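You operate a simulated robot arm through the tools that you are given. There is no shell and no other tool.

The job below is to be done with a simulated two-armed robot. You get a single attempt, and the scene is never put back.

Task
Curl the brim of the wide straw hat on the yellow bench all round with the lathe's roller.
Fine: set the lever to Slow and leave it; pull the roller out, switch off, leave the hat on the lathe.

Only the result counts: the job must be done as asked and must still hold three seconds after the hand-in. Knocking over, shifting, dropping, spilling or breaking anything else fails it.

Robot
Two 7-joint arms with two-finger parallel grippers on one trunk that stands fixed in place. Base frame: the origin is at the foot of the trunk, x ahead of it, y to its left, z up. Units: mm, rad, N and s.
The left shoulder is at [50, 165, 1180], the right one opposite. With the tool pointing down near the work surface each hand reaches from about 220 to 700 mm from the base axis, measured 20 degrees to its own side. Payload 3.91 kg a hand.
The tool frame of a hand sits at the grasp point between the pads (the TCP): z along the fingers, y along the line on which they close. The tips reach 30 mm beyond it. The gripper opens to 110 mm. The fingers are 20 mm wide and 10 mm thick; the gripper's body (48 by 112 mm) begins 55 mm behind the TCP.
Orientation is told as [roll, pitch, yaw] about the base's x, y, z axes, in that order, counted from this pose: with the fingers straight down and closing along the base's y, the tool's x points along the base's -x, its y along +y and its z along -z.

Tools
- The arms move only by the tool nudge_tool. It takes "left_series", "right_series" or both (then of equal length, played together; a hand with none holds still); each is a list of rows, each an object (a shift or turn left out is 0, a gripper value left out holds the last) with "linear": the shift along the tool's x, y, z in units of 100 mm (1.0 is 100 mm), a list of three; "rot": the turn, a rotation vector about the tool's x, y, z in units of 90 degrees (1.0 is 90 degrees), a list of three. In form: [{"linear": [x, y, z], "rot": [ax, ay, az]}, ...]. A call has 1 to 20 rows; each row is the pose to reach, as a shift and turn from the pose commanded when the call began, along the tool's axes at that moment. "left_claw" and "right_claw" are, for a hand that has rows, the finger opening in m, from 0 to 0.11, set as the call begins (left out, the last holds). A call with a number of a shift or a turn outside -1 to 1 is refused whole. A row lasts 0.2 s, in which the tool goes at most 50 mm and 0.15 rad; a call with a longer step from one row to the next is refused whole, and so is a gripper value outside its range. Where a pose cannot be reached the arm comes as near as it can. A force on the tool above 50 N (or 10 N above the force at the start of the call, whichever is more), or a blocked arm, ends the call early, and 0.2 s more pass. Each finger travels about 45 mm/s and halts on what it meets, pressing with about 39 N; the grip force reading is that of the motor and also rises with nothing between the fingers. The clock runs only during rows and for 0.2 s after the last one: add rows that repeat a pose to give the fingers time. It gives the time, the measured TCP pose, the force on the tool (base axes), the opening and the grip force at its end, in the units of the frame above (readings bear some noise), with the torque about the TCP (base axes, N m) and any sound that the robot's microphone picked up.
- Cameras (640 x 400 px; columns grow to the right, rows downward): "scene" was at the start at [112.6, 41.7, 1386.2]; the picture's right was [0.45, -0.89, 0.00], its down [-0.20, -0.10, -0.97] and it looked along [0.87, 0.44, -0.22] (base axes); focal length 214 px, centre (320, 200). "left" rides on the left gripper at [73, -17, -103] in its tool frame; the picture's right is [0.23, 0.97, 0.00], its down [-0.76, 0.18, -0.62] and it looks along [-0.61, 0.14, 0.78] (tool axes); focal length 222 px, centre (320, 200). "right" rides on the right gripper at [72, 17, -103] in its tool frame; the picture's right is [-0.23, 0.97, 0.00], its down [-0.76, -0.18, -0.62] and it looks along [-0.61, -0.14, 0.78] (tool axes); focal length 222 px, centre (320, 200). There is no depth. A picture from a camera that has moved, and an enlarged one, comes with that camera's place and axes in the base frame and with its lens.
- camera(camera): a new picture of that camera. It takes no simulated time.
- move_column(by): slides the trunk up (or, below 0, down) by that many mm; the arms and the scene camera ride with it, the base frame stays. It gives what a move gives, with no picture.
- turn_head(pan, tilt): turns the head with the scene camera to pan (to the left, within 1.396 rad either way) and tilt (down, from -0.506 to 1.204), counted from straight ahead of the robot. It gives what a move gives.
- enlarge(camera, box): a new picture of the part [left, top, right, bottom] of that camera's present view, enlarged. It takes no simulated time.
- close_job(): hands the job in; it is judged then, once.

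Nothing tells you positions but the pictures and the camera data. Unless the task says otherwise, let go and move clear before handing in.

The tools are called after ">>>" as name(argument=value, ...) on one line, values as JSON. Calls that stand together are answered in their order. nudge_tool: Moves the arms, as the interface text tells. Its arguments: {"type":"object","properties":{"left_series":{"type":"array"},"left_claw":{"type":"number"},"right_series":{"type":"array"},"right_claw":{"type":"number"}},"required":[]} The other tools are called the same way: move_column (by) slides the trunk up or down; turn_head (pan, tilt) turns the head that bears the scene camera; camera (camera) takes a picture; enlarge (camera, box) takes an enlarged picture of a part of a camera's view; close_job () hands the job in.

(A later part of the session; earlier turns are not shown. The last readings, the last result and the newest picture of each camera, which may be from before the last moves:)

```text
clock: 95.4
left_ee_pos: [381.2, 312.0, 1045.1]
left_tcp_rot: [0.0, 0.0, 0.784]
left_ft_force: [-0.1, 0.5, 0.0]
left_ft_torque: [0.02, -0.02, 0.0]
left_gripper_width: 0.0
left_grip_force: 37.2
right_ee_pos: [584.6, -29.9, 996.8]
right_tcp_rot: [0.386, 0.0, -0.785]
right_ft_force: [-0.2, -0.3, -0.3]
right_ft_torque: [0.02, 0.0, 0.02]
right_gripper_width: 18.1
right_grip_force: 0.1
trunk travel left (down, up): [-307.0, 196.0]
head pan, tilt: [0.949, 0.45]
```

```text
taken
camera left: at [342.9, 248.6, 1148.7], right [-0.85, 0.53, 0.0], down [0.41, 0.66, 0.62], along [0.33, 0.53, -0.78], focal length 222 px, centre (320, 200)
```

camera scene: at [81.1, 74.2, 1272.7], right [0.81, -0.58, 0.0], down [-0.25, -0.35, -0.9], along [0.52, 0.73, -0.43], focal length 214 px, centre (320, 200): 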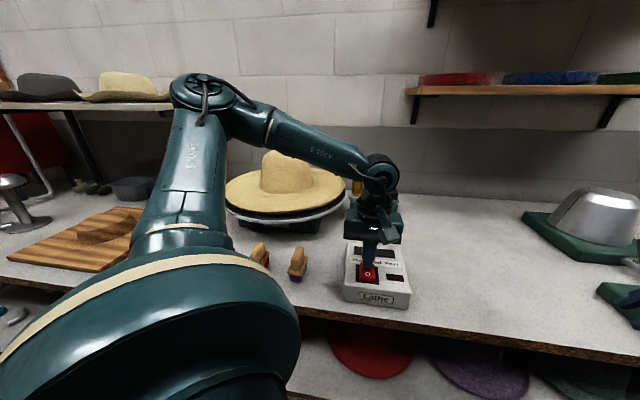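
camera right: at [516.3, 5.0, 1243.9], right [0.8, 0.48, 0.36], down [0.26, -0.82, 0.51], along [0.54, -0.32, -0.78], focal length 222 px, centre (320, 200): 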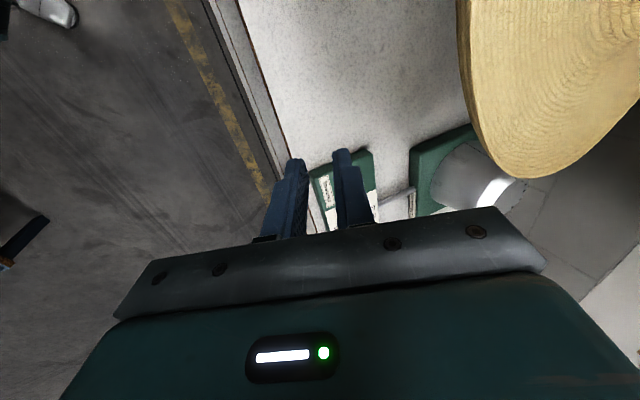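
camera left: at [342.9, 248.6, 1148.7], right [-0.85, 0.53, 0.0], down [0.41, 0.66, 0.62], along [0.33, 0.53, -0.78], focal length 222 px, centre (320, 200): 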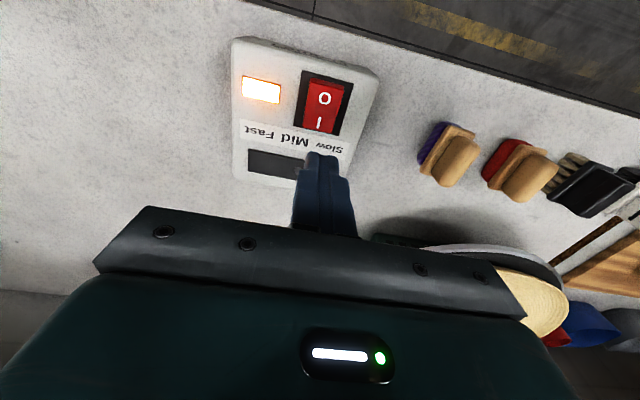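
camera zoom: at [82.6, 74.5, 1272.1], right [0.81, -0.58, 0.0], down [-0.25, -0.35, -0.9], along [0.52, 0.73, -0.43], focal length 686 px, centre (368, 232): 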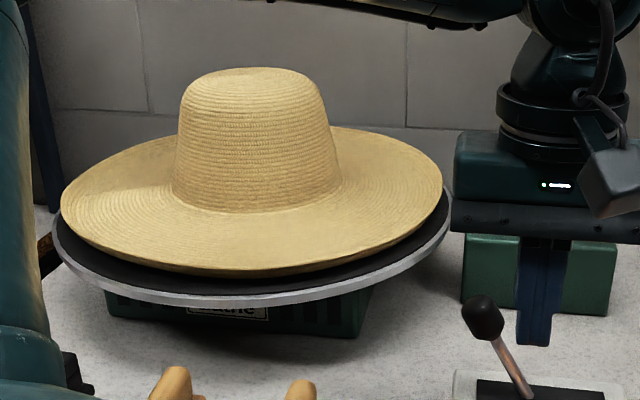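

The lamp is lit and the switch shows on. Next is the roller carriage: I will push its right end toward the disc. I tilt the left fingers forward and move the hand to the right of the roller stand.

>>> nudge_tool(left_series=[{"linear": [-0.1, -0.15, -0.1], "rot": [0, -0.09, 0]}, {"linear": [-0.25, -0.3, -0.2], "rot": [0, -0.18, 0]}, {"linear": [-0.4, -0.5, -0.3], "rot": [0, -0.27, 0]}, {"linear": [-0.55, -0.7, -0.4], "rot": [0, -0.36, 0]}, {"linear": [-0.7, -0.85, -0.5], "rot": [0, -0.45, 0]}, {"linear": [-0.8, -0.95, -0.5], "rot": [0, -0.54, 0]}, {"linear": [-0.8, -1.0, -0.5], "rot": [0, -0.556, 0]}])

>>> camera(camera="scene")

>>> camera(camera="left")

```text
clock: 97.0
left_ee_pos: [508.2, 298.7, 1094.9]
left_tcp_rot: [-0.003, -0.877, 0.787]
left_ft_force: [1.1, -0.1, 0.0]
left_ft_torque: [-0.04, 0.0, 0.03]
left_gripper_width: 0.3
left_grip_force: 38.1
right_ee_pos: [584.1, -30.7, 996.3]
right_tcp_rot: [0.386, 0.001, -0.785]
right_ft_force: [-0.1, 0.6, -0.8]
right_ft_torque: [0.0, 0.0, -0.01]
right_gripper_width: 17.8
right_grip_force: 0.0
trunk travel left (down, up): [-307.0, 196.0]
head pan, tilt: [0.949, 0.45]
```

```text
taken
camera scene: at [82.7, 74.6, 1272.1], right [0.81, -0.58, 0.0], down [-0.25, -0.35, -0.9], along [0.52, 0.73, -0.44], focal length 214 px, centre (320, 200)
```

scene: 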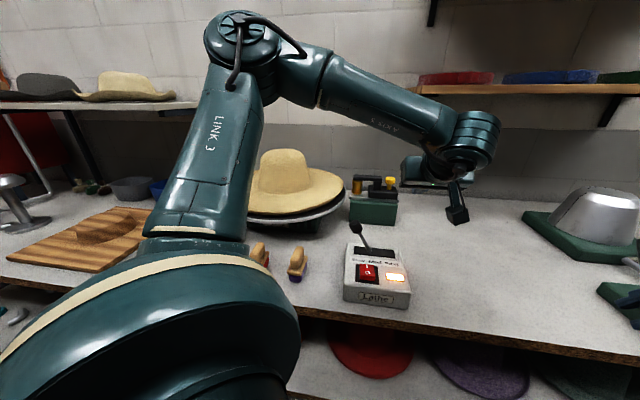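

```text
taken
camera left: at [432.4, 196.6, 1106.3], right [-0.79, 0.58, -0.18], down [-0.12, 0.13, 0.98], along [0.6, 0.8, -0.03], focal length 222 px, centre (320, 200)
```

left: 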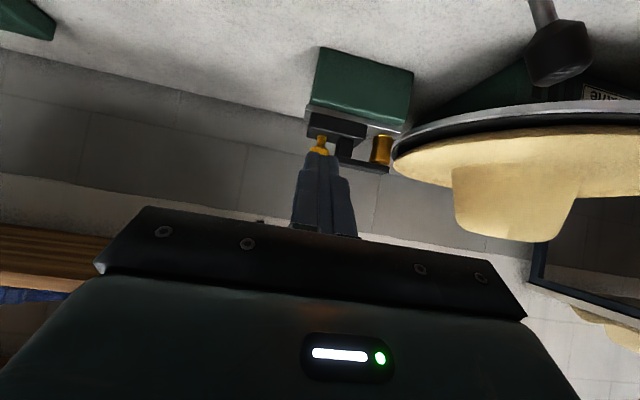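

I now have a direct view of the roller stand (upside down). I'll zoom to measure it.

>>> enlarge(camera="left", box=[290, 40, 430, 180])

>>> enlarge(camera="scene", box=[330, 160, 410, 230])

```text
2.86 times, centred on (360, 110) of left
camera zoom: at [432.4, 196.6, 1106.3], right [-0.79, 0.58, -0.18], down [-0.12, 0.13, 0.98], along [0.6, 0.8, -0.03], focal length 635 px, centre (206, 457)
```

zoom: 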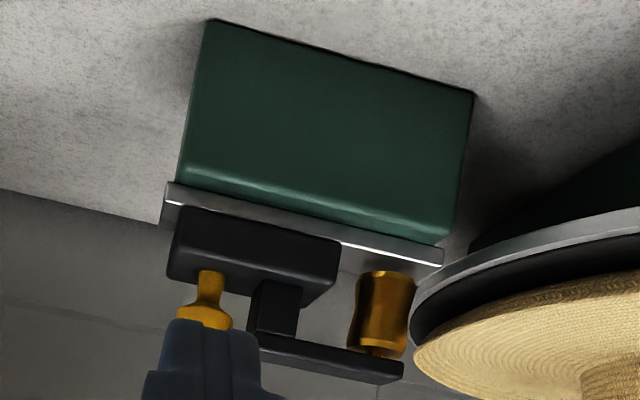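

```text
5.71 times, centred on (370, 195) of scene
camera zoom: at [82.7, 74.6, 1272.1], right [0.81, -0.58, 0.0], down [-0.25, -0.35, -0.9], along [0.52, 0.73, -0.44], focal length 1226 px, centre (34, 229)
```

zoom: 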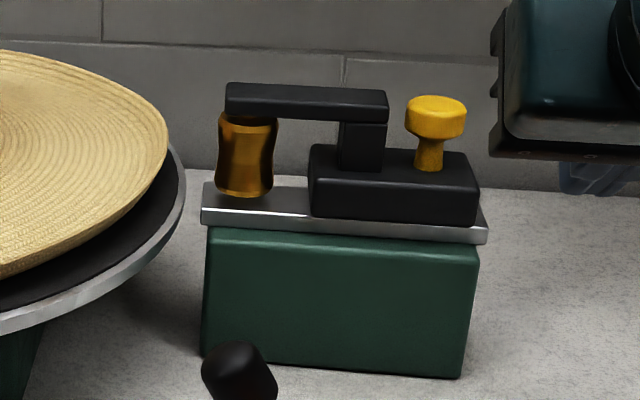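

Moving the hand to the right-front of the carriage in stages.

>>> nudge_tool(left_series=[{"linear": [-0.2, -0.13, 0.23]}, {"linear": [-0.39, -0.25, 0.46]}, {"linear": [-0.58, -0.38, 0.69]}, {"linear": [-0.77, -0.5, 0.92]}])

>>> nudge_tool(left_series=[{"linear": [0.02, 0, 0.24]}, {"linear": [0.04, 0, 0.48]}, {"linear": [0.055, 0, 0.72]}])

>>> camera(camera="left")

>>> enlarge(camera="scene", box=[320, 150, 440, 240])

```text
clock: 98.0
left_ee_pos: [630.8, 350.7, 1095.1]
left_tcp_rot: [0.001, -0.873, 0.785]
left_ft_force: [0.0, 0.9, 0.2]
left_ft_torque: [-0.03, -0.01, -0.04]
left_gripper_width: 0.0
left_grip_force: 37.8
right_ee_pos: [584.3, -30.2, 996.3]
right_tcp_rot: [0.383, 0.0, -0.785]
right_ft_force: [0.6, -0.7, -0.4]
right_ft_torque: [0.0, 0.01, 0.01]
right_gripper_width: 18.0
right_grip_force: 0.0
trunk travel left (down, up): [-307.0, 196.0]
head pan, tilt: [0.949, 0.45]
```

```text
clock: 98.8
left_ee_pos: [666.2, 384.9, 1042.5]
left_tcp_rot: [-0.002, -0.876, 0.788]
left_ft_force: [-1.0, 0.2, -0.1]
left_ft_torque: [0.0, -0.01, -0.01]
left_gripper_width: 0.2
left_grip_force: 37.9
right_ee_pos: [583.7, -30.5, 997.1]
right_tcp_rot: [0.382, 0.0, -0.785]
right_ft_force: [0.4, -0.1, 0.3]
right_ft_torque: [-0.01, -0.01, 0.02]
right_gripper_width: 18.0
right_grip_force: 0.2
trunk travel left (down, up): [-307.0, 196.0]
head pan, tilt: [0.949, 0.45]
```

```text
taken
camera left: at [588.9, 283.5, 1054.4], right [-0.79, 0.58, -0.17], down [-0.12, 0.13, 0.98], along [0.6, 0.8, -0.04], focal length 222 px, centre (320, 200)
```

left: 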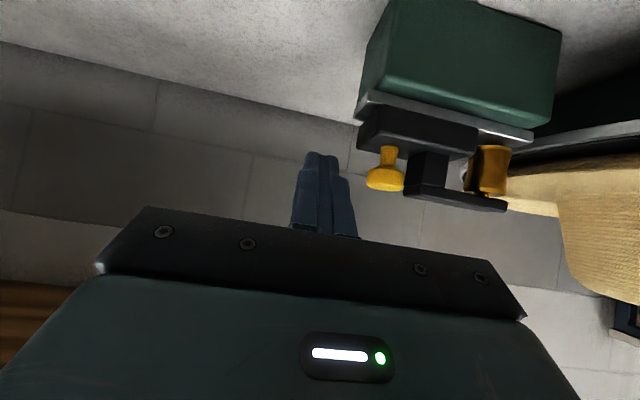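

```text
4.44 times, centred on (380, 195) of scene
camera zoom: at [82.9, 74.7, 1272.1], right [0.81, -0.58, 0.0], down [-0.25, -0.35, -0.9], along [0.52, 0.73, -0.44], focal length 953 px, centre (53, 222)
```

zoom: 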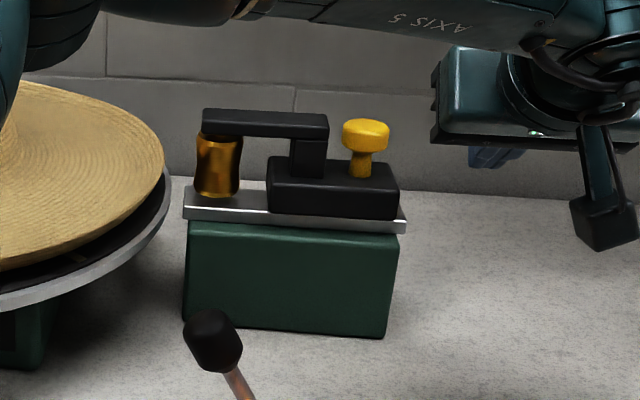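

Zooming in on the carriage from the hand camera to place the push precisely.

>>> enlarge(camera="left", box=[290, 70, 530, 230])

```text
2.50 times, centred on (410, 150) of left
camera zoom: at [588.9, 283.5, 1054.4], right [-0.79, 0.58, -0.17], down [-0.12, 0.13, 0.98], along [0.6, 0.8, -0.04], focal length 555 px, centre (95, 325)
```

zoom: 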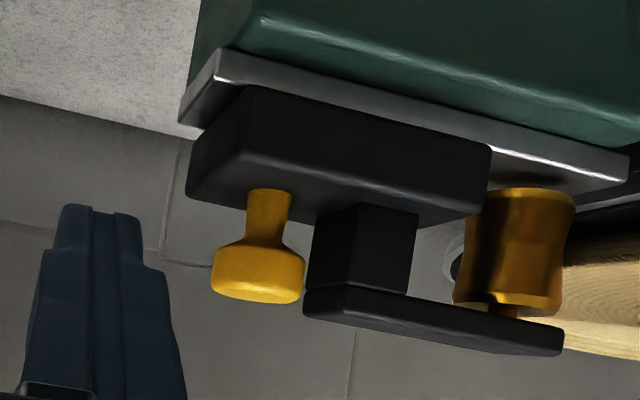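

The carriage's right face is at e≈154; the roller is at e≈19 and the lip at about −25. I bring the fingertips beside the carriage's right end.

>>> nudge_tool(left_series=[{"linear": [0.005, 0.0, 0.2]}, {"linear": [0.01, 0.03, 0.4]}, {"linear": [0.015, 0.07, 0.6]}, {"linear": [0.015, 0.11, 0.74]}, {"linear": [0.015, 0.11, 0.74]}])

>>> enlarge(camera="left", box=[270, 40, 550, 230])

>>> enlarge(camera="scene", box=[320, 150, 440, 240])

```text
clock: 100.0
left_ee_pos: [691.4, 432.5, 996.5]
left_tcp_rot: [-0.002, -0.876, 0.787]
left_ft_force: [0.5, 0.4, -0.5]
left_ft_torque: [-0.01, -0.05, -0.04]
left_gripper_width: 0.0
left_grip_force: 38.6
left hand out of reach, approached as far as the arm can: row 4, 5
right_ee_pos: [584.8, -29.5, 996.1]
right_tcp_rot: [0.384, 0.001, -0.785]
right_ft_force: [-0.6, 0.8, -0.4]
right_ft_torque: [-0.02, 0.02, 0.01]
right_gripper_width: 18.0
right_grip_force: 0.1
trunk travel left (down, up): [-307.0, 196.0]
head pan, tilt: [0.949, 0.45]
```

```text
2.11 times, centred on (410, 135) of left
camera zoom: at [614.3, 330.8, 1007.1], right [-0.79, 0.59, -0.18], down [-0.12, 0.13, 0.98], along [0.6, 0.8, -0.04], focal length 468 px, centre (130, 337)
```

zoom: 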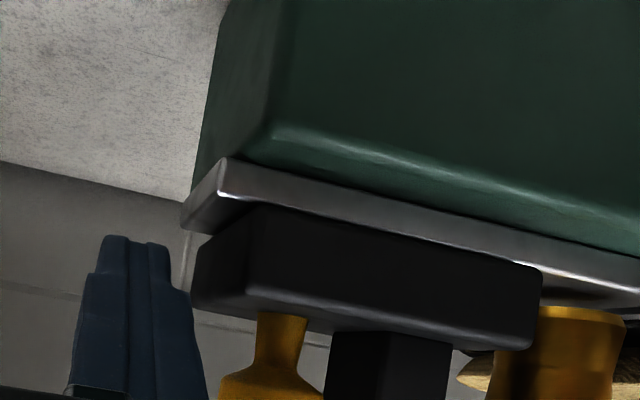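

```text
4.44 times, centred on (380, 195) of scene
camera zoom: at [82.7, 74.6, 1272.1], right [0.81, -0.58, 0.0], down [-0.25, -0.35, -0.9], along [0.52, 0.73, -0.44], focal length 953 px, centre (53, 222)
```

zoom: 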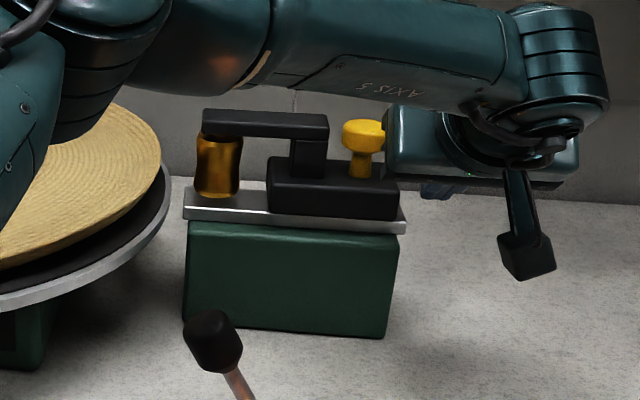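

The fingertips are beside the carriage. I push toward the disc in steps and watch the force.

>>> nudge_tool(left_series=[{"linear": [0, 0.08, 0]}, {"linear": [0, 0.16, 0]}, {"linear": [0, 0.24, 0]}, {"linear": [0, 0.3, 0]}])

>>> enlarge(camera="scene", box=[320, 150, 440, 240])

```text
clock: 101.0
left_ee_pos: [670.8, 454.9, 995.3]
left_tcp_rot: [-0.002, -0.874, 0.786]
left_ft_force: [0.2, -0.7, 0.5]
left_ft_torque: [0.01, 0.02, 0.01]
left_gripper_width: 0.0
left_grip_force: 37.8
right_ee_pos: [583.6, -30.1, 997.8]
right_tcp_rot: [0.385, 0.0, -0.785]
right_ft_force: [0.4, 0.1, -0.7]
right_ft_torque: [0.01, 0.01, -0.01]
right_gripper_width: 17.9
right_grip_force: 0.0
trunk travel left (down, up): [-307.0, 196.0]
head pan, tilt: [0.949, 0.45]
```

```text
4.44 times, centred on (380, 195) of scene
camera zoom: at [82.6, 74.8, 1272.1], right [0.81, -0.58, 0.0], down [-0.25, -0.35, -0.9], along [0.52, 0.73, -0.44], focal length 953 px, centre (53, 222)
```

zoom: 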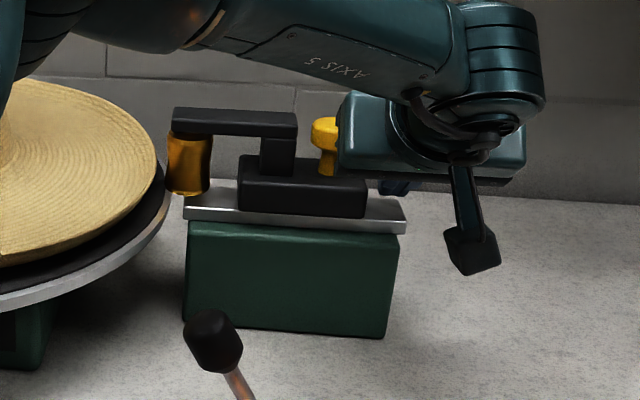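

The carriage slides easily and the roller is now close to the lip. Pushing on in small steps until contact.

>>> nudge_tool(left_series=[{"linear": [0, 0.03, 0]}, {"linear": [0, 0.06, 0]}, {"linear": [0, 0.08, 0]}])

>>> enlarge(camera="scene", box=[300, 150, 400, 225])

>>> camera(camera="left")

```text
clock: 101.8
left_ee_pos: [665.5, 459.2, 995.8]
left_tcp_rot: [0.0, -0.872, 0.786]
left_ft_force: [-0.1, -0.3, 0.7]
left_ft_torque: [0.01, -0.04, 0.01]
left_gripper_width: 0.2
left_grip_force: 37.6
right_ee_pos: [584.1, -30.1, 995.6]
right_tcp_rot: [0.383, -0.001, -0.785]
right_ft_force: [-0.4, 0.2, 0.0]
right_ft_torque: [0.02, 0.02, -0.04]
right_gripper_width: 17.8
right_grip_force: 0.1
trunk travel left (down, up): [-307.0, 196.0]
head pan, tilt: [0.949, 0.45]
```

```text
5.33 times, centred on (350, 188) of scene
camera zoom: at [82.7, 74.6, 1272.1], right [0.81, -0.58, 0.0], down [-0.25, -0.35, -0.9], along [0.52, 0.73, -0.44], focal length 1144 px, centre (160, 267)
```

zoom: 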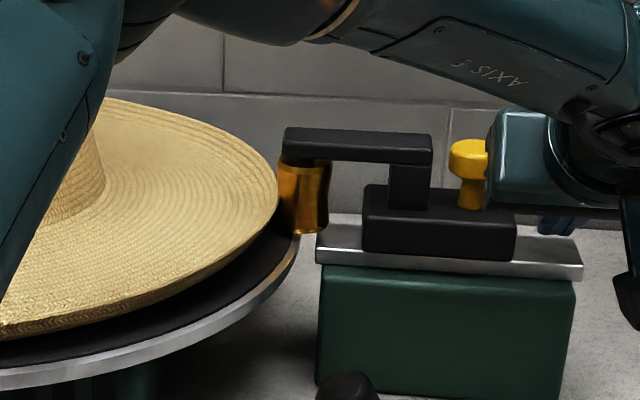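

```text
taken
camera left: at [587.3, 358.1, 1007.3], right [-0.79, 0.58, -0.17], down [-0.12, 0.13, 0.98], along [0.6, 0.8, -0.04], focal length 222 px, centre (320, 200)
```

left: 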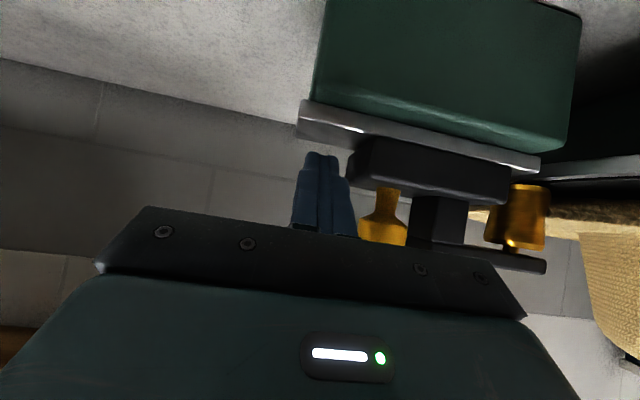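

The carriage has snapped into the working position with the roller pressed on the lip. I look closely at the contact and then let time pass to watch the hat turn.

>>> enlarge(camera="scene", box=[300, 165, 380, 215])

>>> nudge_tool(left_series=[{"linear": [0, -0.05, 0]}, {"linear": [0, -0.1, 0]}, {"linear": [0, -0.15, 0]}, {"linear": [0, -0.2, 0]}, {"linear": [0, -0.2, 0]}])

>>> enlarge(camera="scene", box=[300, 165, 380, 215])

>>> camera(camera="scene")

```text
8.00 times, centred on (340, 190) of scene
camera zoom: at [82.7, 74.6, 1272.1], right [0.81, -0.58, 0.0], down [-0.25, -0.35, -0.9], along [0.52, 0.73, -0.44], focal length 1716 px, centre (160, 280)
```

zoom: 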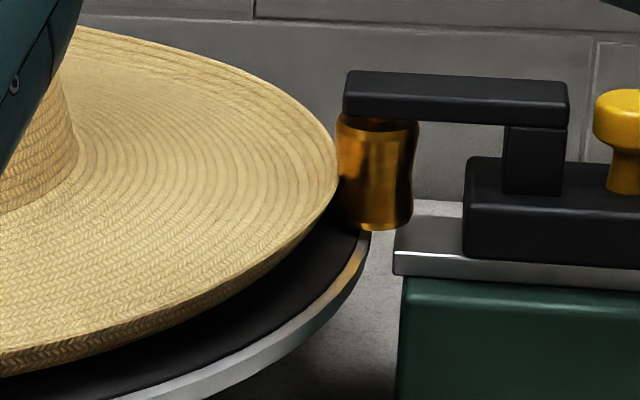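

```text
clock: 103.0
left_ee_pos: [677.2, 446.5, 997.1]
left_tcp_rot: [0.0, -0.873, 0.787]
left_ft_force: [0.0, 0.7, -0.1]
left_ft_torque: [0.01, 0.0, -0.02]
left_gripper_width: 0.1
left_grip_force: 37.6
right_ee_pos: [584.3, -30.8, 996.8]
right_tcp_rot: [0.384, 0.002, -0.785]
right_ft_force: [-0.5, -0.5, -0.4]
right_ft_torque: [0.05, 0.0, 0.01]
right_gripper_width: 18.2
right_grip_force: 0.1
trunk travel left (down, up): [-307.0, 196.0]
head pan, tilt: [0.949, 0.45]
```

```text
8.00 times, centred on (340, 190) of scene
camera zoom: at [82.7, 74.6, 1272.1], right [0.81, -0.58, 0.0], down [-0.25, -0.35, -0.9], along [0.52, 0.73, -0.44], focal length 1716 px, centre (160, 280)
```

zoom: 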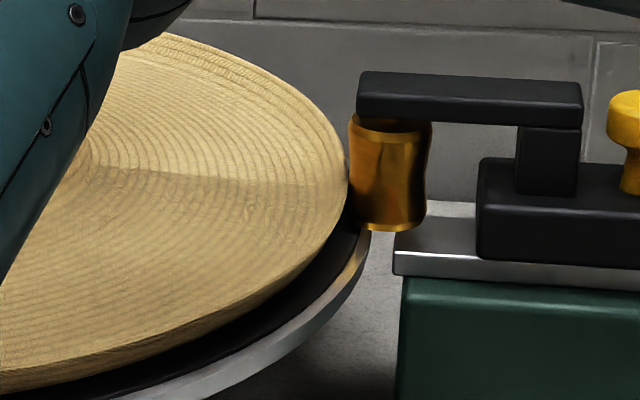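

```text
taken
camera scene: at [82.7, 74.6, 1272.1], right [0.81, -0.58, 0.0], down [-0.25, -0.35, -0.9], along [0.52, 0.73, -0.44], focal length 214 px, centre (320, 200)
```

scene: 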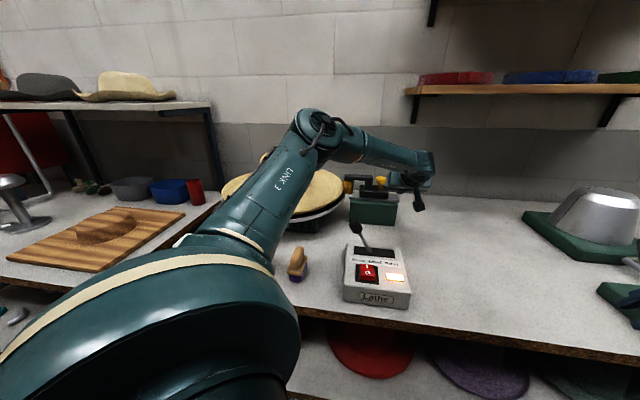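

The hat is turning with a slight wobble and the roller stays pressed on it. I withdraw the hand to clear the view and observe.

>>> nudge_tool(left_series=[{"linear": [0, -0.1, -0.25]}, {"linear": [0, -0.1, -0.5]}, {"linear": [0, -0.1, -0.75]}, {"linear": [0, -0.1, -1.0]}])

>>> enlarge(camera="scene", box=[200, 130, 420, 260])

>>> nudge_tool(left_series=[{"linear": [0.2, 0, -0.1]}, {"linear": [0.4, 0, -0.2]}, {"linear": [0.6, 0, -0.4]}, {"linear": [0.6, 0, -0.8]}])

>>> enlarge(camera="scene", box=[200, 130, 420, 260])

```text
clock: 104.0
left_ee_pos: [631.8, 384.8, 1062.5]
left_tcp_rot: [0.0, -0.874, 0.785]
left_ft_force: [0.6, 0.4, -0.4]
left_ft_torque: [0.0, -0.02, 0.04]
left_gripper_width: 0.0
left_grip_force: 37.9
right_ee_pos: [584.7, -29.8, 998.3]
right_tcp_rot: [0.384, 0.002, -0.786]
right_ft_force: [0.0, 0.0, -0.1]
right_ft_torque: [0.01, 0.03, 0.0]
right_gripper_width: 17.8
right_grip_force: 0.0
trunk travel left (down, up): [-307.0, 196.0]
head pan, tilt: [0.949, 0.45]
```

```text
2.91 times, centred on (310, 195) of scene
camera zoom: at [82.5, 74.5, 1272.2], right [0.81, -0.58, 0.0], down [-0.25, -0.35, -0.9], along [0.52, 0.73, -0.43], focal length 624 px, centre (349, 214)
```

zoom: 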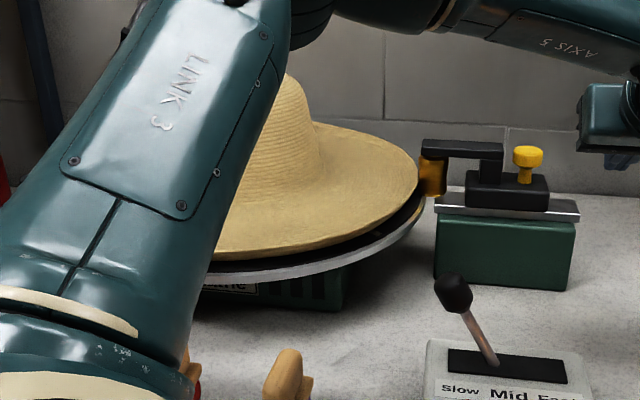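

```text
clock: 105.0
left_ee_pos: [561.0, 313.8, 1064.5]
left_tcp_rot: [0.0, -0.874, 0.785]
left_ft_force: [-0.7, 0.6, 0.8]
left_ft_torque: [0.0, -0.02, 0.01]
left_gripper_width: 0.0
left_grip_force: 37.3
right_ee_pos: [584.0, -29.6, 998.2]
right_tcp_rot: [0.382, -0.001, -0.786]
right_ft_force: [0.8, -0.2, 0.6]
right_ft_torque: [-0.02, 0.0, 0.03]
right_gripper_width: 18.1
right_grip_force: 0.0
trunk travel left (down, up): [-307.0, 196.0]
head pan, tilt: [0.949, 0.45]
```

```text
2.91 times, centred on (310, 195) of scene
camera zoom: at [82.4, 74.4, 1272.2], right [0.81, -0.58, 0.0], down [-0.25, -0.35, -0.9], along [0.52, 0.73, -0.43], focal length 624 px, centre (349, 214)
```

zoom: 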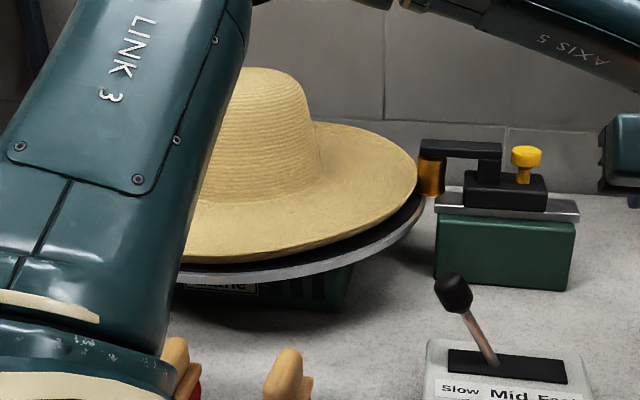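

I continue withdrawing the arm so the whole hat is visible.

>>> nudge_tool(left_series=[{"linear": [0.1, -0.2, -0.2]}, {"linear": [0.2, -0.4, -0.4]}, {"linear": [0.3, -0.6, -0.7]}, {"linear": [0.3, -0.8, -1.0]}])

>>> enlarge(camera="scene", box=[200, 130, 420, 260])

>>> nudge_tool(left_series=[{"linear": [0.2, 0, -0.2]}, {"linear": [0.4, 0, -0.4]}, {"linear": [0.5, 0, -0.5]}, {"linear": [0.5, 0, -0.5]}])

>>> enlarge(camera="scene", box=[200, 130, 420, 260])

>>> camera(camera="left")

```text
clock: 106.0
left_ee_pos: [539.2, 219.9, 1101.1]
left_tcp_rot: [0.0, -0.875, 0.787]
left_ft_force: [-0.4, 0.2, -0.1]
left_ft_torque: [0.0, 0.0, -0.02]
left_gripper_width: 0.1
left_grip_force: 37.8
left hand out of reach, approached as far as the arm can: row 3, 4
right_ee_pos: [584.6, -29.1, 998.1]
right_tcp_rot: [0.383, 0.001, -0.785]
right_ft_force: [-0.5, -0.2, -0.4]
right_ft_torque: [0.03, 0.01, -0.01]
right_gripper_width: 17.7
right_grip_force: 0.0
trunk travel left (down, up): [-307.0, 196.0]
head pan, tilt: [0.949, 0.45]
```

```text
2.91 times, centred on (310, 195) of scene
camera zoom: at [82.8, 74.5, 1272.2], right [0.81, -0.58, 0.0], down [-0.25, -0.35, -0.9], along [0.52, 0.73, -0.44], focal length 624 px, centre (349, 214)
```

zoom: 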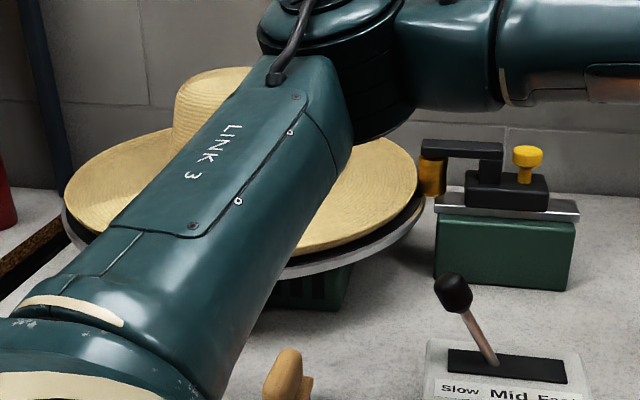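

```text
clock: 107.0
left_ee_pos: [486.6, 198.9, 1094.5]
left_tcp_rot: [-0.002, -0.873, 0.789]
left_ft_force: [0.0, 0.6, 1.0]
left_ft_torque: [0.0, -0.01, -0.01]
left_gripper_width: 0.0
left_grip_force: 37.8
left hand out of reach, approached as far as the arm can: row 1, 2, 3, 4
right_ee_pos: [584.6, -28.6, 997.4]
right_tcp_rot: [0.384, 0.001, -0.785]
right_ft_force: [0.5, -0.9, 0.6]
right_ft_torque: [-0.02, -0.01, 0.01]
right_gripper_width: 18.1
right_grip_force: 0.0
trunk travel left (down, up): [-307.0, 196.0]
head pan, tilt: [0.949, 0.45]
```

```text
2.91 times, centred on (310, 195) of scene
camera zoom: at [82.7, 74.6, 1272.1], right [0.81, -0.58, 0.0], down [-0.25, -0.35, -0.9], along [0.52, 0.73, -0.44], focal length 624 px, centre (349, 214)
```

zoom: 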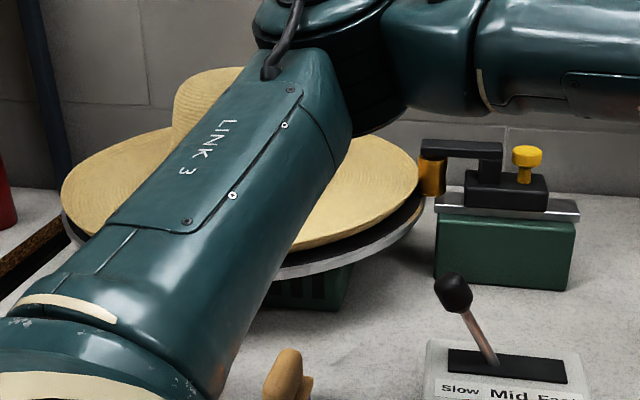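

```text
taken
camera left: at [409.4, 97.0, 1105.8], right [-0.79, 0.58, -0.18], down [-0.12, 0.13, 0.98], along [0.6, 0.8, -0.04], focal length 222 px, centre (320, 200)
```

left: 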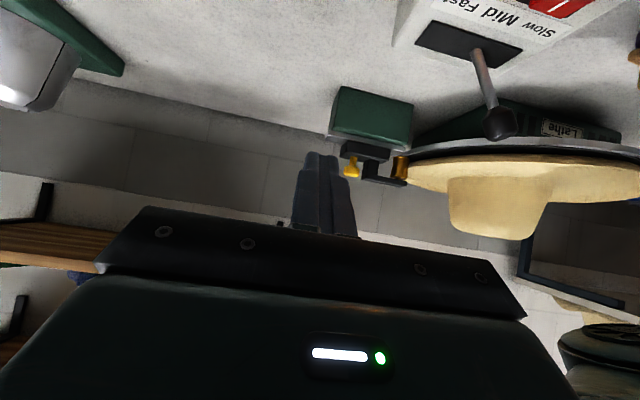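

The left camera sees the hat edge-on. I'll zoom there to check how the brim looks now.

>>> enlarge(camera="left", box=[380, 90, 640, 250])

>>> enlarge(camera="left", box=[330, 120, 460, 210])

```text
2.46 times, centred on (510, 170) of left
camera zoom: at [409.4, 97.0, 1105.8], right [-0.79, 0.58, -0.18], down [-0.12, 0.13, 0.98], along [0.6, 0.8, -0.04], focal length 547 px, centre (-148, 274)
```

zoom: 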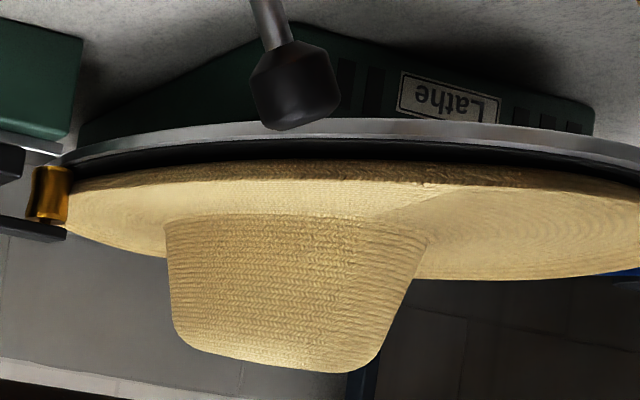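

```text
4.44 times, centred on (395, 165) of left
camera zoom: at [409.4, 97.0, 1105.8], right [-0.79, 0.58, -0.18], down [-0.12, 0.13, 0.98], along [0.6, 0.8, -0.04], focal length 987 px, centre (-13, 356)
```

zoom: 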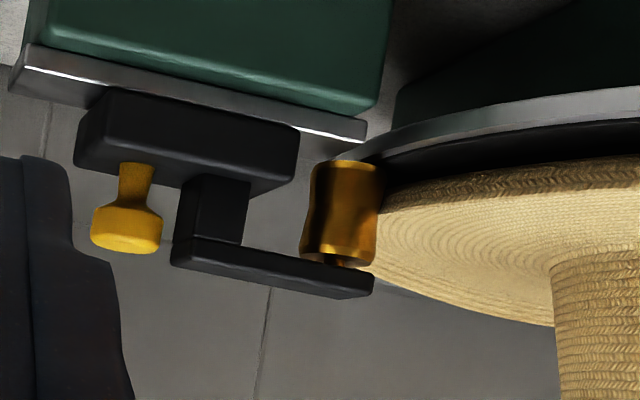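

There's a step in the rim around the middle: the boundary between rolled and not-yet-rolled brim. I wait and watch it travel.

>>> nudge_tool(left_series=[{}, {}, {}, {}, {}])

>>> enlarge(camera="left", box=[380, 90, 640, 250])

>>> nudge_tool(left_series=[{}, {}, {}, {}, {}])

>>> enlarge(camera="left", box=[380, 90, 640, 250])

```text
clock: 108.2
left_ee_pos: [487.7, 199.3, 1094.9]
left_tcp_rot: [-0.004, -0.872, 0.789]
left_ft_force: [-0.4, -0.6, -0.8]
left_ft_torque: [0.01, 0.0, 0.01]
left_gripper_width: 0.1
left_grip_force: 37.5
right_ee_pos: [583.5, -31.4, 997.4]
right_tcp_rot: [0.385, 0.0, -0.785]
right_ft_force: [0.2, -0.1, 0.4]
right_ft_torque: [-0.02, -0.01, -0.03]
right_gripper_width: 17.8
right_grip_force: 0.1
trunk travel left (down, up): [-307.0, 196.0]
head pan, tilt: [0.949, 0.45]
```

```text
2.46 times, centred on (510, 170) of left
camera zoom: at [409.6, 97.1, 1105.8], right [-0.79, 0.59, -0.17], down [-0.12, 0.13, 0.98], along [0.6, 0.8, -0.04], focal length 547 px, centre (-148, 274)
```

zoom: 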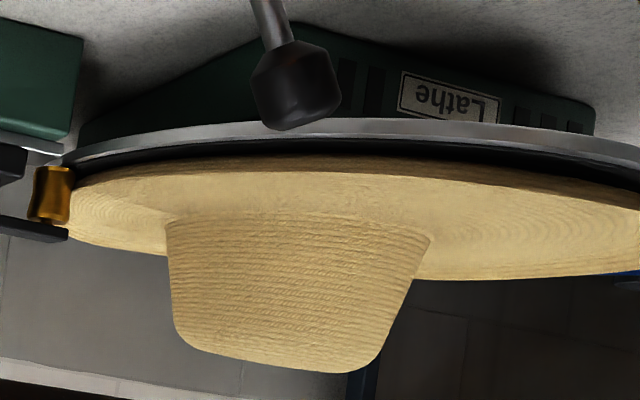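

```text
clock: 109.4
left_ee_pos: [487.1, 198.3, 1094.6]
left_tcp_rot: [-0.002, -0.871, 0.786]
left_ft_force: [0.3, -0.7, 0.5]
left_ft_torque: [0.03, -0.01, -0.01]
left_gripper_width: 0.0
left_grip_force: 37.6
right_ee_pos: [585.7, -29.8, 996.9]
right_tcp_rot: [0.383, -0.001, -0.785]
right_ft_force: [-1.1, -0.1, 0.7]
right_ft_torque: [0.0, 0.03, -0.01]
right_gripper_width: 18.1
right_grip_force: 0.0
trunk travel left (down, up): [-307.0, 196.0]
head pan, tilt: [0.949, 0.45]
```

```text
2.46 times, centred on (510, 170) of left
camera zoom: at [409.6, 97.1, 1105.8], right [-0.79, 0.59, -0.17], down [-0.12, 0.13, 0.98], along [0.6, 0.8, -0.04], focal length 547 px, centre (-148, 274)
```

zoom: 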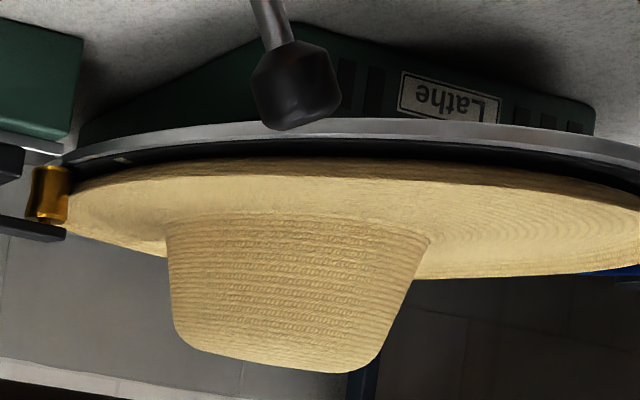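

The hat turns steadily. I bring the left arm back upright over the switch area so the scene camera can see the hat clearly.

>>> nudge_tool(left_series=[{"linear": [0, 0.12, 0], "rot": [0, 0.09, 0]}, {"linear": [0, 0.25, 0], "rot": [0, 0.18, 0]}, {"linear": [0, 0.4, 0], "rot": [0, 0.27, 0]}, {"linear": [0, 0.55, 0], "rot": [0, 0.36, 0]}, {"linear": [0, 0.7, 0], "rot": [0, 0.45, 0]}, {"linear": [0, 0.85, 0], "rot": [0, 0.54, 0]}, {"linear": [0, 1.0, 0], "rot": [0, 0.556, 0]}])

>>> camera(camera="scene")

>>> enlarge(camera="scene", box=[200, 130, 420, 260])

```text
clock: 111.0
left_ee_pos: [412.8, 269.3, 1093.9]
left_tcp_rot: [0.0, 0.002, 0.786]
left_ft_force: [0.2, -0.6, 0.1]
left_ft_torque: [0.0, 0.0, -0.02]
left_gripper_width: 0.0
left_grip_force: 37.3
right_ee_pos: [584.1, -30.8, 998.2]
right_tcp_rot: [0.384, 0.0, -0.786]
right_ft_force: [-0.6, -0.6, -0.5]
right_ft_torque: [0.02, 0.0, 0.01]
right_gripper_width: 17.9
right_grip_force: 0.1
trunk travel left (down, up): [-307.0, 196.0]
head pan, tilt: [0.949, 0.45]
```

```text
taken
camera scene: at [82.6, 74.7, 1272.2], right [0.81, -0.58, 0.0], down [-0.25, -0.35, -0.9], along [0.52, 0.73, -0.44], focal length 214 px, centre (320, 200)
```

scene: 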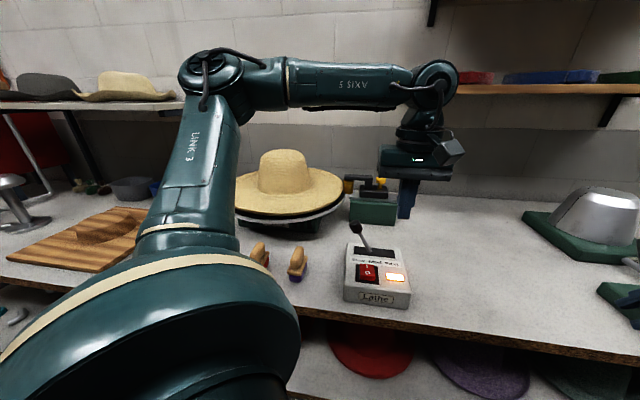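

```text
2.91 times, centred on (310, 195) of scene
camera zoom: at [82.6, 74.7, 1272.2], right [0.81, -0.58, 0.0], down [-0.25, -0.35, -0.9], along [0.52, 0.73, -0.44], focal length 624 px, centre (349, 214)
```

zoom: 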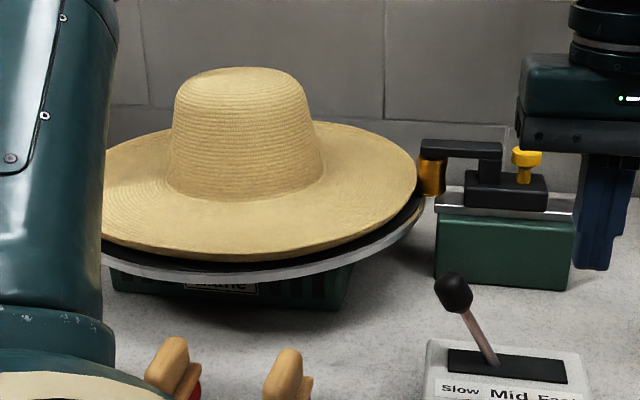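

Now a clear view. I'll zoom in on the rim to see the rolled curl.

>>> enlarge(camera="scene", box=[240, 180, 320, 235])

>>> enlarge(camera="scene", box=[300, 160, 380, 215])

>>> nudge_tool(left_series=[{}, {}, {}, {}, {}])

>>> enlarge(camera="scene", box=[240, 160, 380, 235])

```text
7.27 times, centred on (280, 208) of scene
camera zoom: at [82.6, 74.7, 1272.2], right [0.81, -0.58, 0.0], down [-0.25, -0.35, -0.9], along [0.52, 0.73, -0.44], focal length 1560 px, centre (611, 146)
```

zoom: 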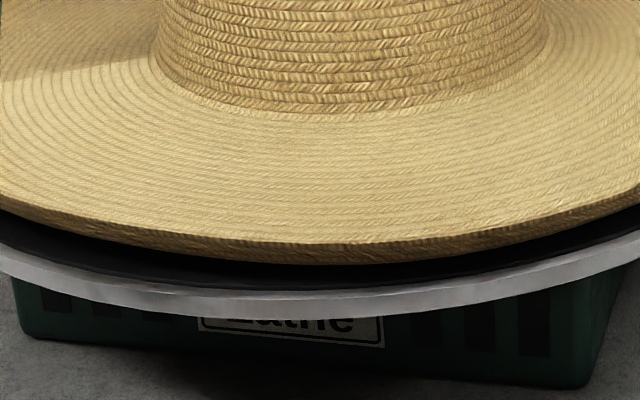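

```text
7.27 times, centred on (340, 188) of scene
camera zoom: at [82.6, 74.7, 1272.2], right [0.81, -0.58, 0.0], down [-0.25, -0.35, -0.9], along [0.52, 0.73, -0.44], focal length 1560 px, centre (174, 291)
```

zoom: 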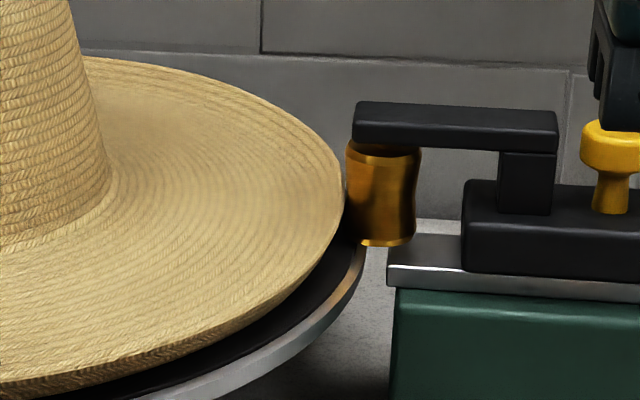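

```text
clock: 112.2
left_ee_pos: [414.1, 269.6, 1093.1]
left_tcp_rot: [0.002, 0.0, 0.787]
left_ft_force: [0.2, -0.8, -0.4]
left_ft_torque: [-0.01, -0.01, -0.01]
left_gripper_width: 0.0
left_grip_force: 37.7
right_ee_pos: [584.0, -30.1, 997.6]
right_tcp_rot: [0.383, -0.001, -0.786]
right_ft_force: [0.2, -0.4, 0.5]
right_ft_torque: [-0.02, 0.03, -0.01]
right_gripper_width: 18.0
right_grip_force: 0.0
trunk travel left (down, up): [-307.0, 196.0]
head pan, tilt: [0.949, 0.45]
```

```text
4.57 times, centred on (310, 198) of scene
camera zoom: at [82.7, 74.6, 1272.1], right [0.81, -0.58, 0.0], down [-0.25, -0.35, -0.9], along [0.52, 0.73, -0.44], focal length 980 px, centre (366, 211)
```

zoom: 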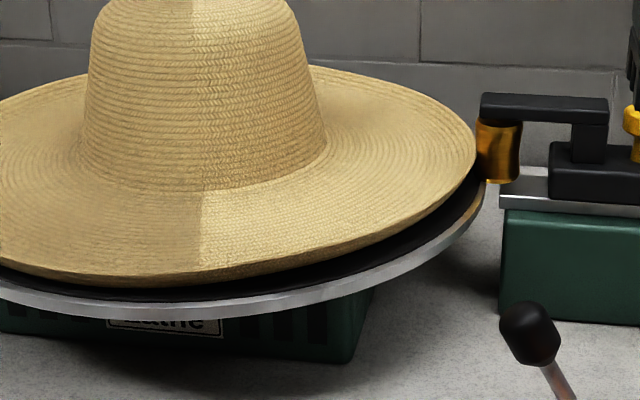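

The hat turns about once in 4.7 s with roughly ±3.5 mm of wobble, and the roller was nudged back a few mm, so it may only touch the high spots. I'll go back and hold the roller pressed in through full turns.

>>> nudge_tool(left_series=[{"linear": [-0.1, -0.1, 0], "rot": [0, -0.09, 0]}, {"linear": [-0.25, -0.2, 0], "rot": [0, -0.18, 0]}, {"linear": [-0.4, -0.35, 0], "rot": [0, -0.27, 0]}, {"linear": [-0.55, -0.5, 0], "rot": [0, -0.36, 0]}, {"linear": [-0.7, -0.6, 0], "rot": [0, -0.45, 0]}, {"linear": [-0.8, -0.7, 0], "rot": [0, -0.54, 0]}, {"linear": [-0.8, -0.7, 0], "rot": [0, -0.556, 0]}])

>>> nudge_tool(left_series=[{"linear": [-0.2, -0.1, 0.23]}, {"linear": [-0.39, -0.2, 0.46]}, {"linear": [-0.58, -0.3, 0.69]}, {"linear": [-0.77, -0.3, 0.92]}])

>>> nudge_tool(left_series=[{"linear": [0.02, 0, 0.24]}, {"linear": [0.04, 0, 0.48]}, {"linear": [0.055, 0, 0.72]}])

>>> camera(camera="left")

```text
clock: 113.8
left_ee_pos: [519.6, 276.9, 1093.8]
left_tcp_rot: [-0.002, -0.876, 0.786]
left_ft_force: [-0.5, 0.0, 0.3]
left_ft_torque: [0.01, -0.03, 0.01]
left_gripper_width: 0.1
left_grip_force: 37.8
right_ee_pos: [583.8, -30.1, 997.2]
right_tcp_rot: [0.383, 0.001, -0.784]
right_ft_force: [-0.2, 0.2, 0.3]
right_ft_torque: [0.01, 0.0, -0.02]
right_gripper_width: 18.1
right_grip_force: 0.0
trunk travel left (down, up): [-307.0, 196.0]
head pan, tilt: [0.949, 0.45]
```

```text
clock: 114.8
left_ee_pos: [626.3, 341.4, 1093.8]
left_tcp_rot: [0.0, -0.875, 0.786]
left_ft_force: [-0.4, 0.9, 0.8]
left_ft_torque: [0.01, -0.02, 0.01]
left_gripper_width: 0.1
left_grip_force: 37.4
right_ee_pos: [584.1, -30.6, 997.6]
right_tcp_rot: [0.381, 0.0, -0.784]
right_ft_force: [0.8, 0.1, -0.5]
right_ft_torque: [-0.06, 0.02, 0.04]
right_gripper_width: 18.0
right_grip_force: 0.1
trunk travel left (down, up): [-307.0, 196.0]
head pan, tilt: [0.949, 0.45]
```

```text
clock: 115.6
left_ee_pos: [663.6, 376.7, 1043.4]
left_tcp_rot: [0.0, -0.875, 0.786]
left_ft_force: [-0.1, -0.2, 0.3]
left_ft_torque: [0.0, 0.04, -0.02]
left_gripper_width: 0.2
left_grip_force: 37.5
right_ee_pos: [584.9, -30.9, 997.1]
right_tcp_rot: [0.382, 0.001, -0.785]
right_ft_force: [0.5, 0.0, 0.5]
right_ft_torque: [0.02, 0.0, -0.01]
right_gripper_width: 18.1
right_grip_force: 0.0
trunk travel left (down, up): [-307.0, 196.0]
head pan, tilt: [0.949, 0.45]
```

```text
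taken
camera left: at [586.3, 275.4, 1054.6], right [-0.79, 0.59, -0.17], down [-0.12, 0.13, 0.98], along [0.6, 0.8, -0.04], focal length 222 px, centre (320, 200)
```

left: 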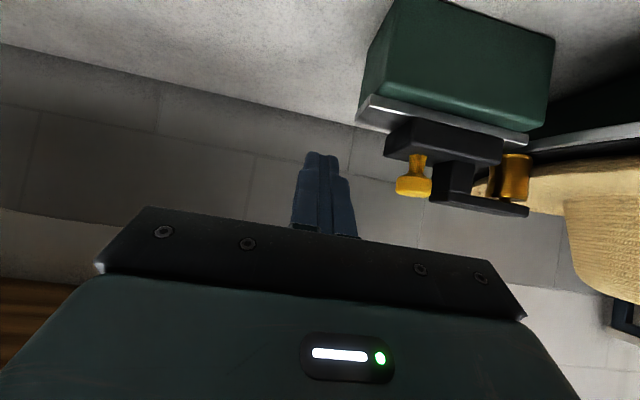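

Approaching beside the carriage again.

>>> nudge_tool(left_series=[{"linear": [0, 0.08, 0.2]}, {"linear": [-0.01, 0.18, 0.4]}, {"linear": [-0.015, 0.3, 0.6]}, {"linear": [-0.02, 0.4, 0.76]}, {"linear": [-0.02, 0.4, 0.76]}])

>>> enlarge(camera="left", box=[270, 60, 570, 250])

>>> enlarge(camera="scene", box=[300, 150, 400, 225])

```text
clock: 116.8
left_ee_pos: [676.1, 447.0, 997.8]
left_tcp_rot: [0.001, -0.874, 0.784]
left_ft_force: [-0.1, 0.1, 0.0]
left_ft_torque: [-0.01, 0.0, -0.02]
left_gripper_width: 0.4
left_grip_force: 37.8
right_ee_pos: [584.8, -30.0, 997.5]
right_tcp_rot: [0.384, -0.001, -0.786]
right_ft_force: [0.2, 0.4, 0.3]
right_ft_torque: [-0.02, 0.0, 0.0]
right_gripper_width: 18.0
right_grip_force: 0.1
trunk travel left (down, up): [-307.0, 196.0]
head pan, tilt: [0.949, 0.45]
```

```text
2.11 times, centred on (420, 155) of left
camera zoom: at [598.9, 345.6, 1008.2], right [-0.79, 0.58, -0.17], down [-0.12, 0.13, 0.98], along [0.6, 0.8, -0.04], focal length 468 px, centre (110, 295)
```

zoom: 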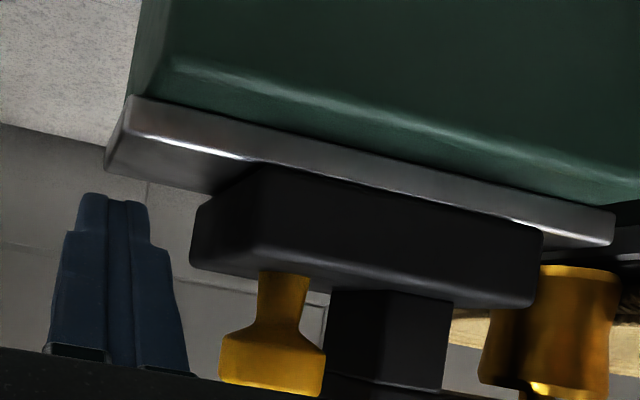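

```text
5.33 times, centred on (350, 188) of scene
camera zoom: at [82.7, 74.6, 1272.1], right [0.81, -0.58, 0.0], down [-0.25, -0.35, -0.9], along [0.52, 0.73, -0.44], focal length 1144 px, centre (160, 267)
```

zoom: 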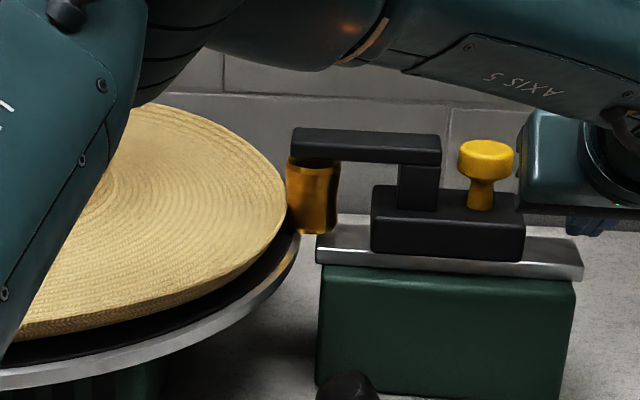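

Pushing in again, reading the force at each small step.

>>> nudge_tool(left_series=[{"linear": [0, 0.08, 0]}, {"linear": [0, 0.16, 0]}, {"linear": [0, 0.24, 0]}, {"linear": [0, 0.27, 0]}])

>>> nudge_tool(left_series=[{"linear": [0, 0.03, 0]}, {"linear": [0, 0.05, 0]}, {"linear": [0, 0.05, 0]}])

>>> nudge_tool(left_series=[{"linear": [0, 0.03, 0]}, {"linear": [0, 0.05, 0]}, {"linear": [0, 0.05, 0]}])

>>> enlarge(camera="scene", box=[300, 150, 400, 225])

```text
clock: 117.8
left_ee_pos: [657.7, 466.5, 997.5]
left_tcp_rot: [0.001, -0.873, 0.786]
left_ft_force: [-0.3, -0.2, -0.8]
left_ft_torque: [-0.01, 0.0, 0.0]
left_gripper_width: 0.0
left_grip_force: 37.2
right_ee_pos: [583.8, -29.7, 997.2]
right_tcp_rot: [0.384, 0.0, -0.785]
right_ft_force: [0.2, 0.2, -0.1]
right_ft_torque: [-0.04, -0.01, -0.02]
right_gripper_width: 17.8
right_grip_force: 0.0
trunk travel left (down, up): [-307.0, 196.0]
head pan, tilt: [0.949, 0.45]
```

```text
clock: 118.6
left_ee_pos: [654.1, 469.8, 995.9]
left_tcp_rot: [0.001, -0.874, 0.786]
left_ft_force: [1.0, 0.9, -0.3]
left_ft_torque: [0.02, 0.0, -0.01]
left_gripper_width: 0.0
left_grip_force: 37.5
right_ee_pos: [584.5, -30.5, 996.8]
right_tcp_rot: [0.383, -0.001, -0.786]
right_ft_force: [0.4, 0.1, 0.1]
right_ft_torque: [0.02, -0.01, -0.01]
right_gripper_width: 18.1
right_grip_force: 0.0
trunk travel left (down, up): [-307.0, 196.0]
head pan, tilt: [0.949, 0.45]
```

```text
clock: 119.4
left_ee_pos: [650.1, 474.2, 996.4]
left_tcp_rot: [0.0, -0.873, 0.786]
left_ft_force: [5.6, -1.2, -1.0]
left_ft_torque: [-0.08, -0.07, -0.15]
left_gripper_width: 0.0
left_grip_force: 37.8
right_ee_pos: [584.6, -30.4, 997.0]
right_tcp_rot: [0.385, 0.002, -0.786]
right_ft_force: [-0.5, -0.4, 0.6]
right_ft_torque: [-0.02, -0.02, 0.04]
right_gripper_width: 17.8
right_grip_force: 0.0
trunk travel left (down, up): [-307.0, 196.0]
head pan, tilt: [0.949, 0.45]
```

```text
5.33 times, centred on (350, 188) of scene
camera zoom: at [82.6, 74.8, 1272.1], right [0.81, -0.58, 0.0], down [-0.25, -0.35, -0.9], along [0.52, 0.73, -0.44], focal length 1144 px, centre (160, 267)
```

zoom: 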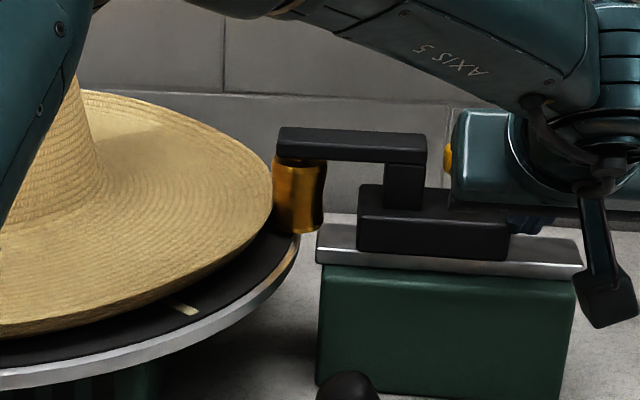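

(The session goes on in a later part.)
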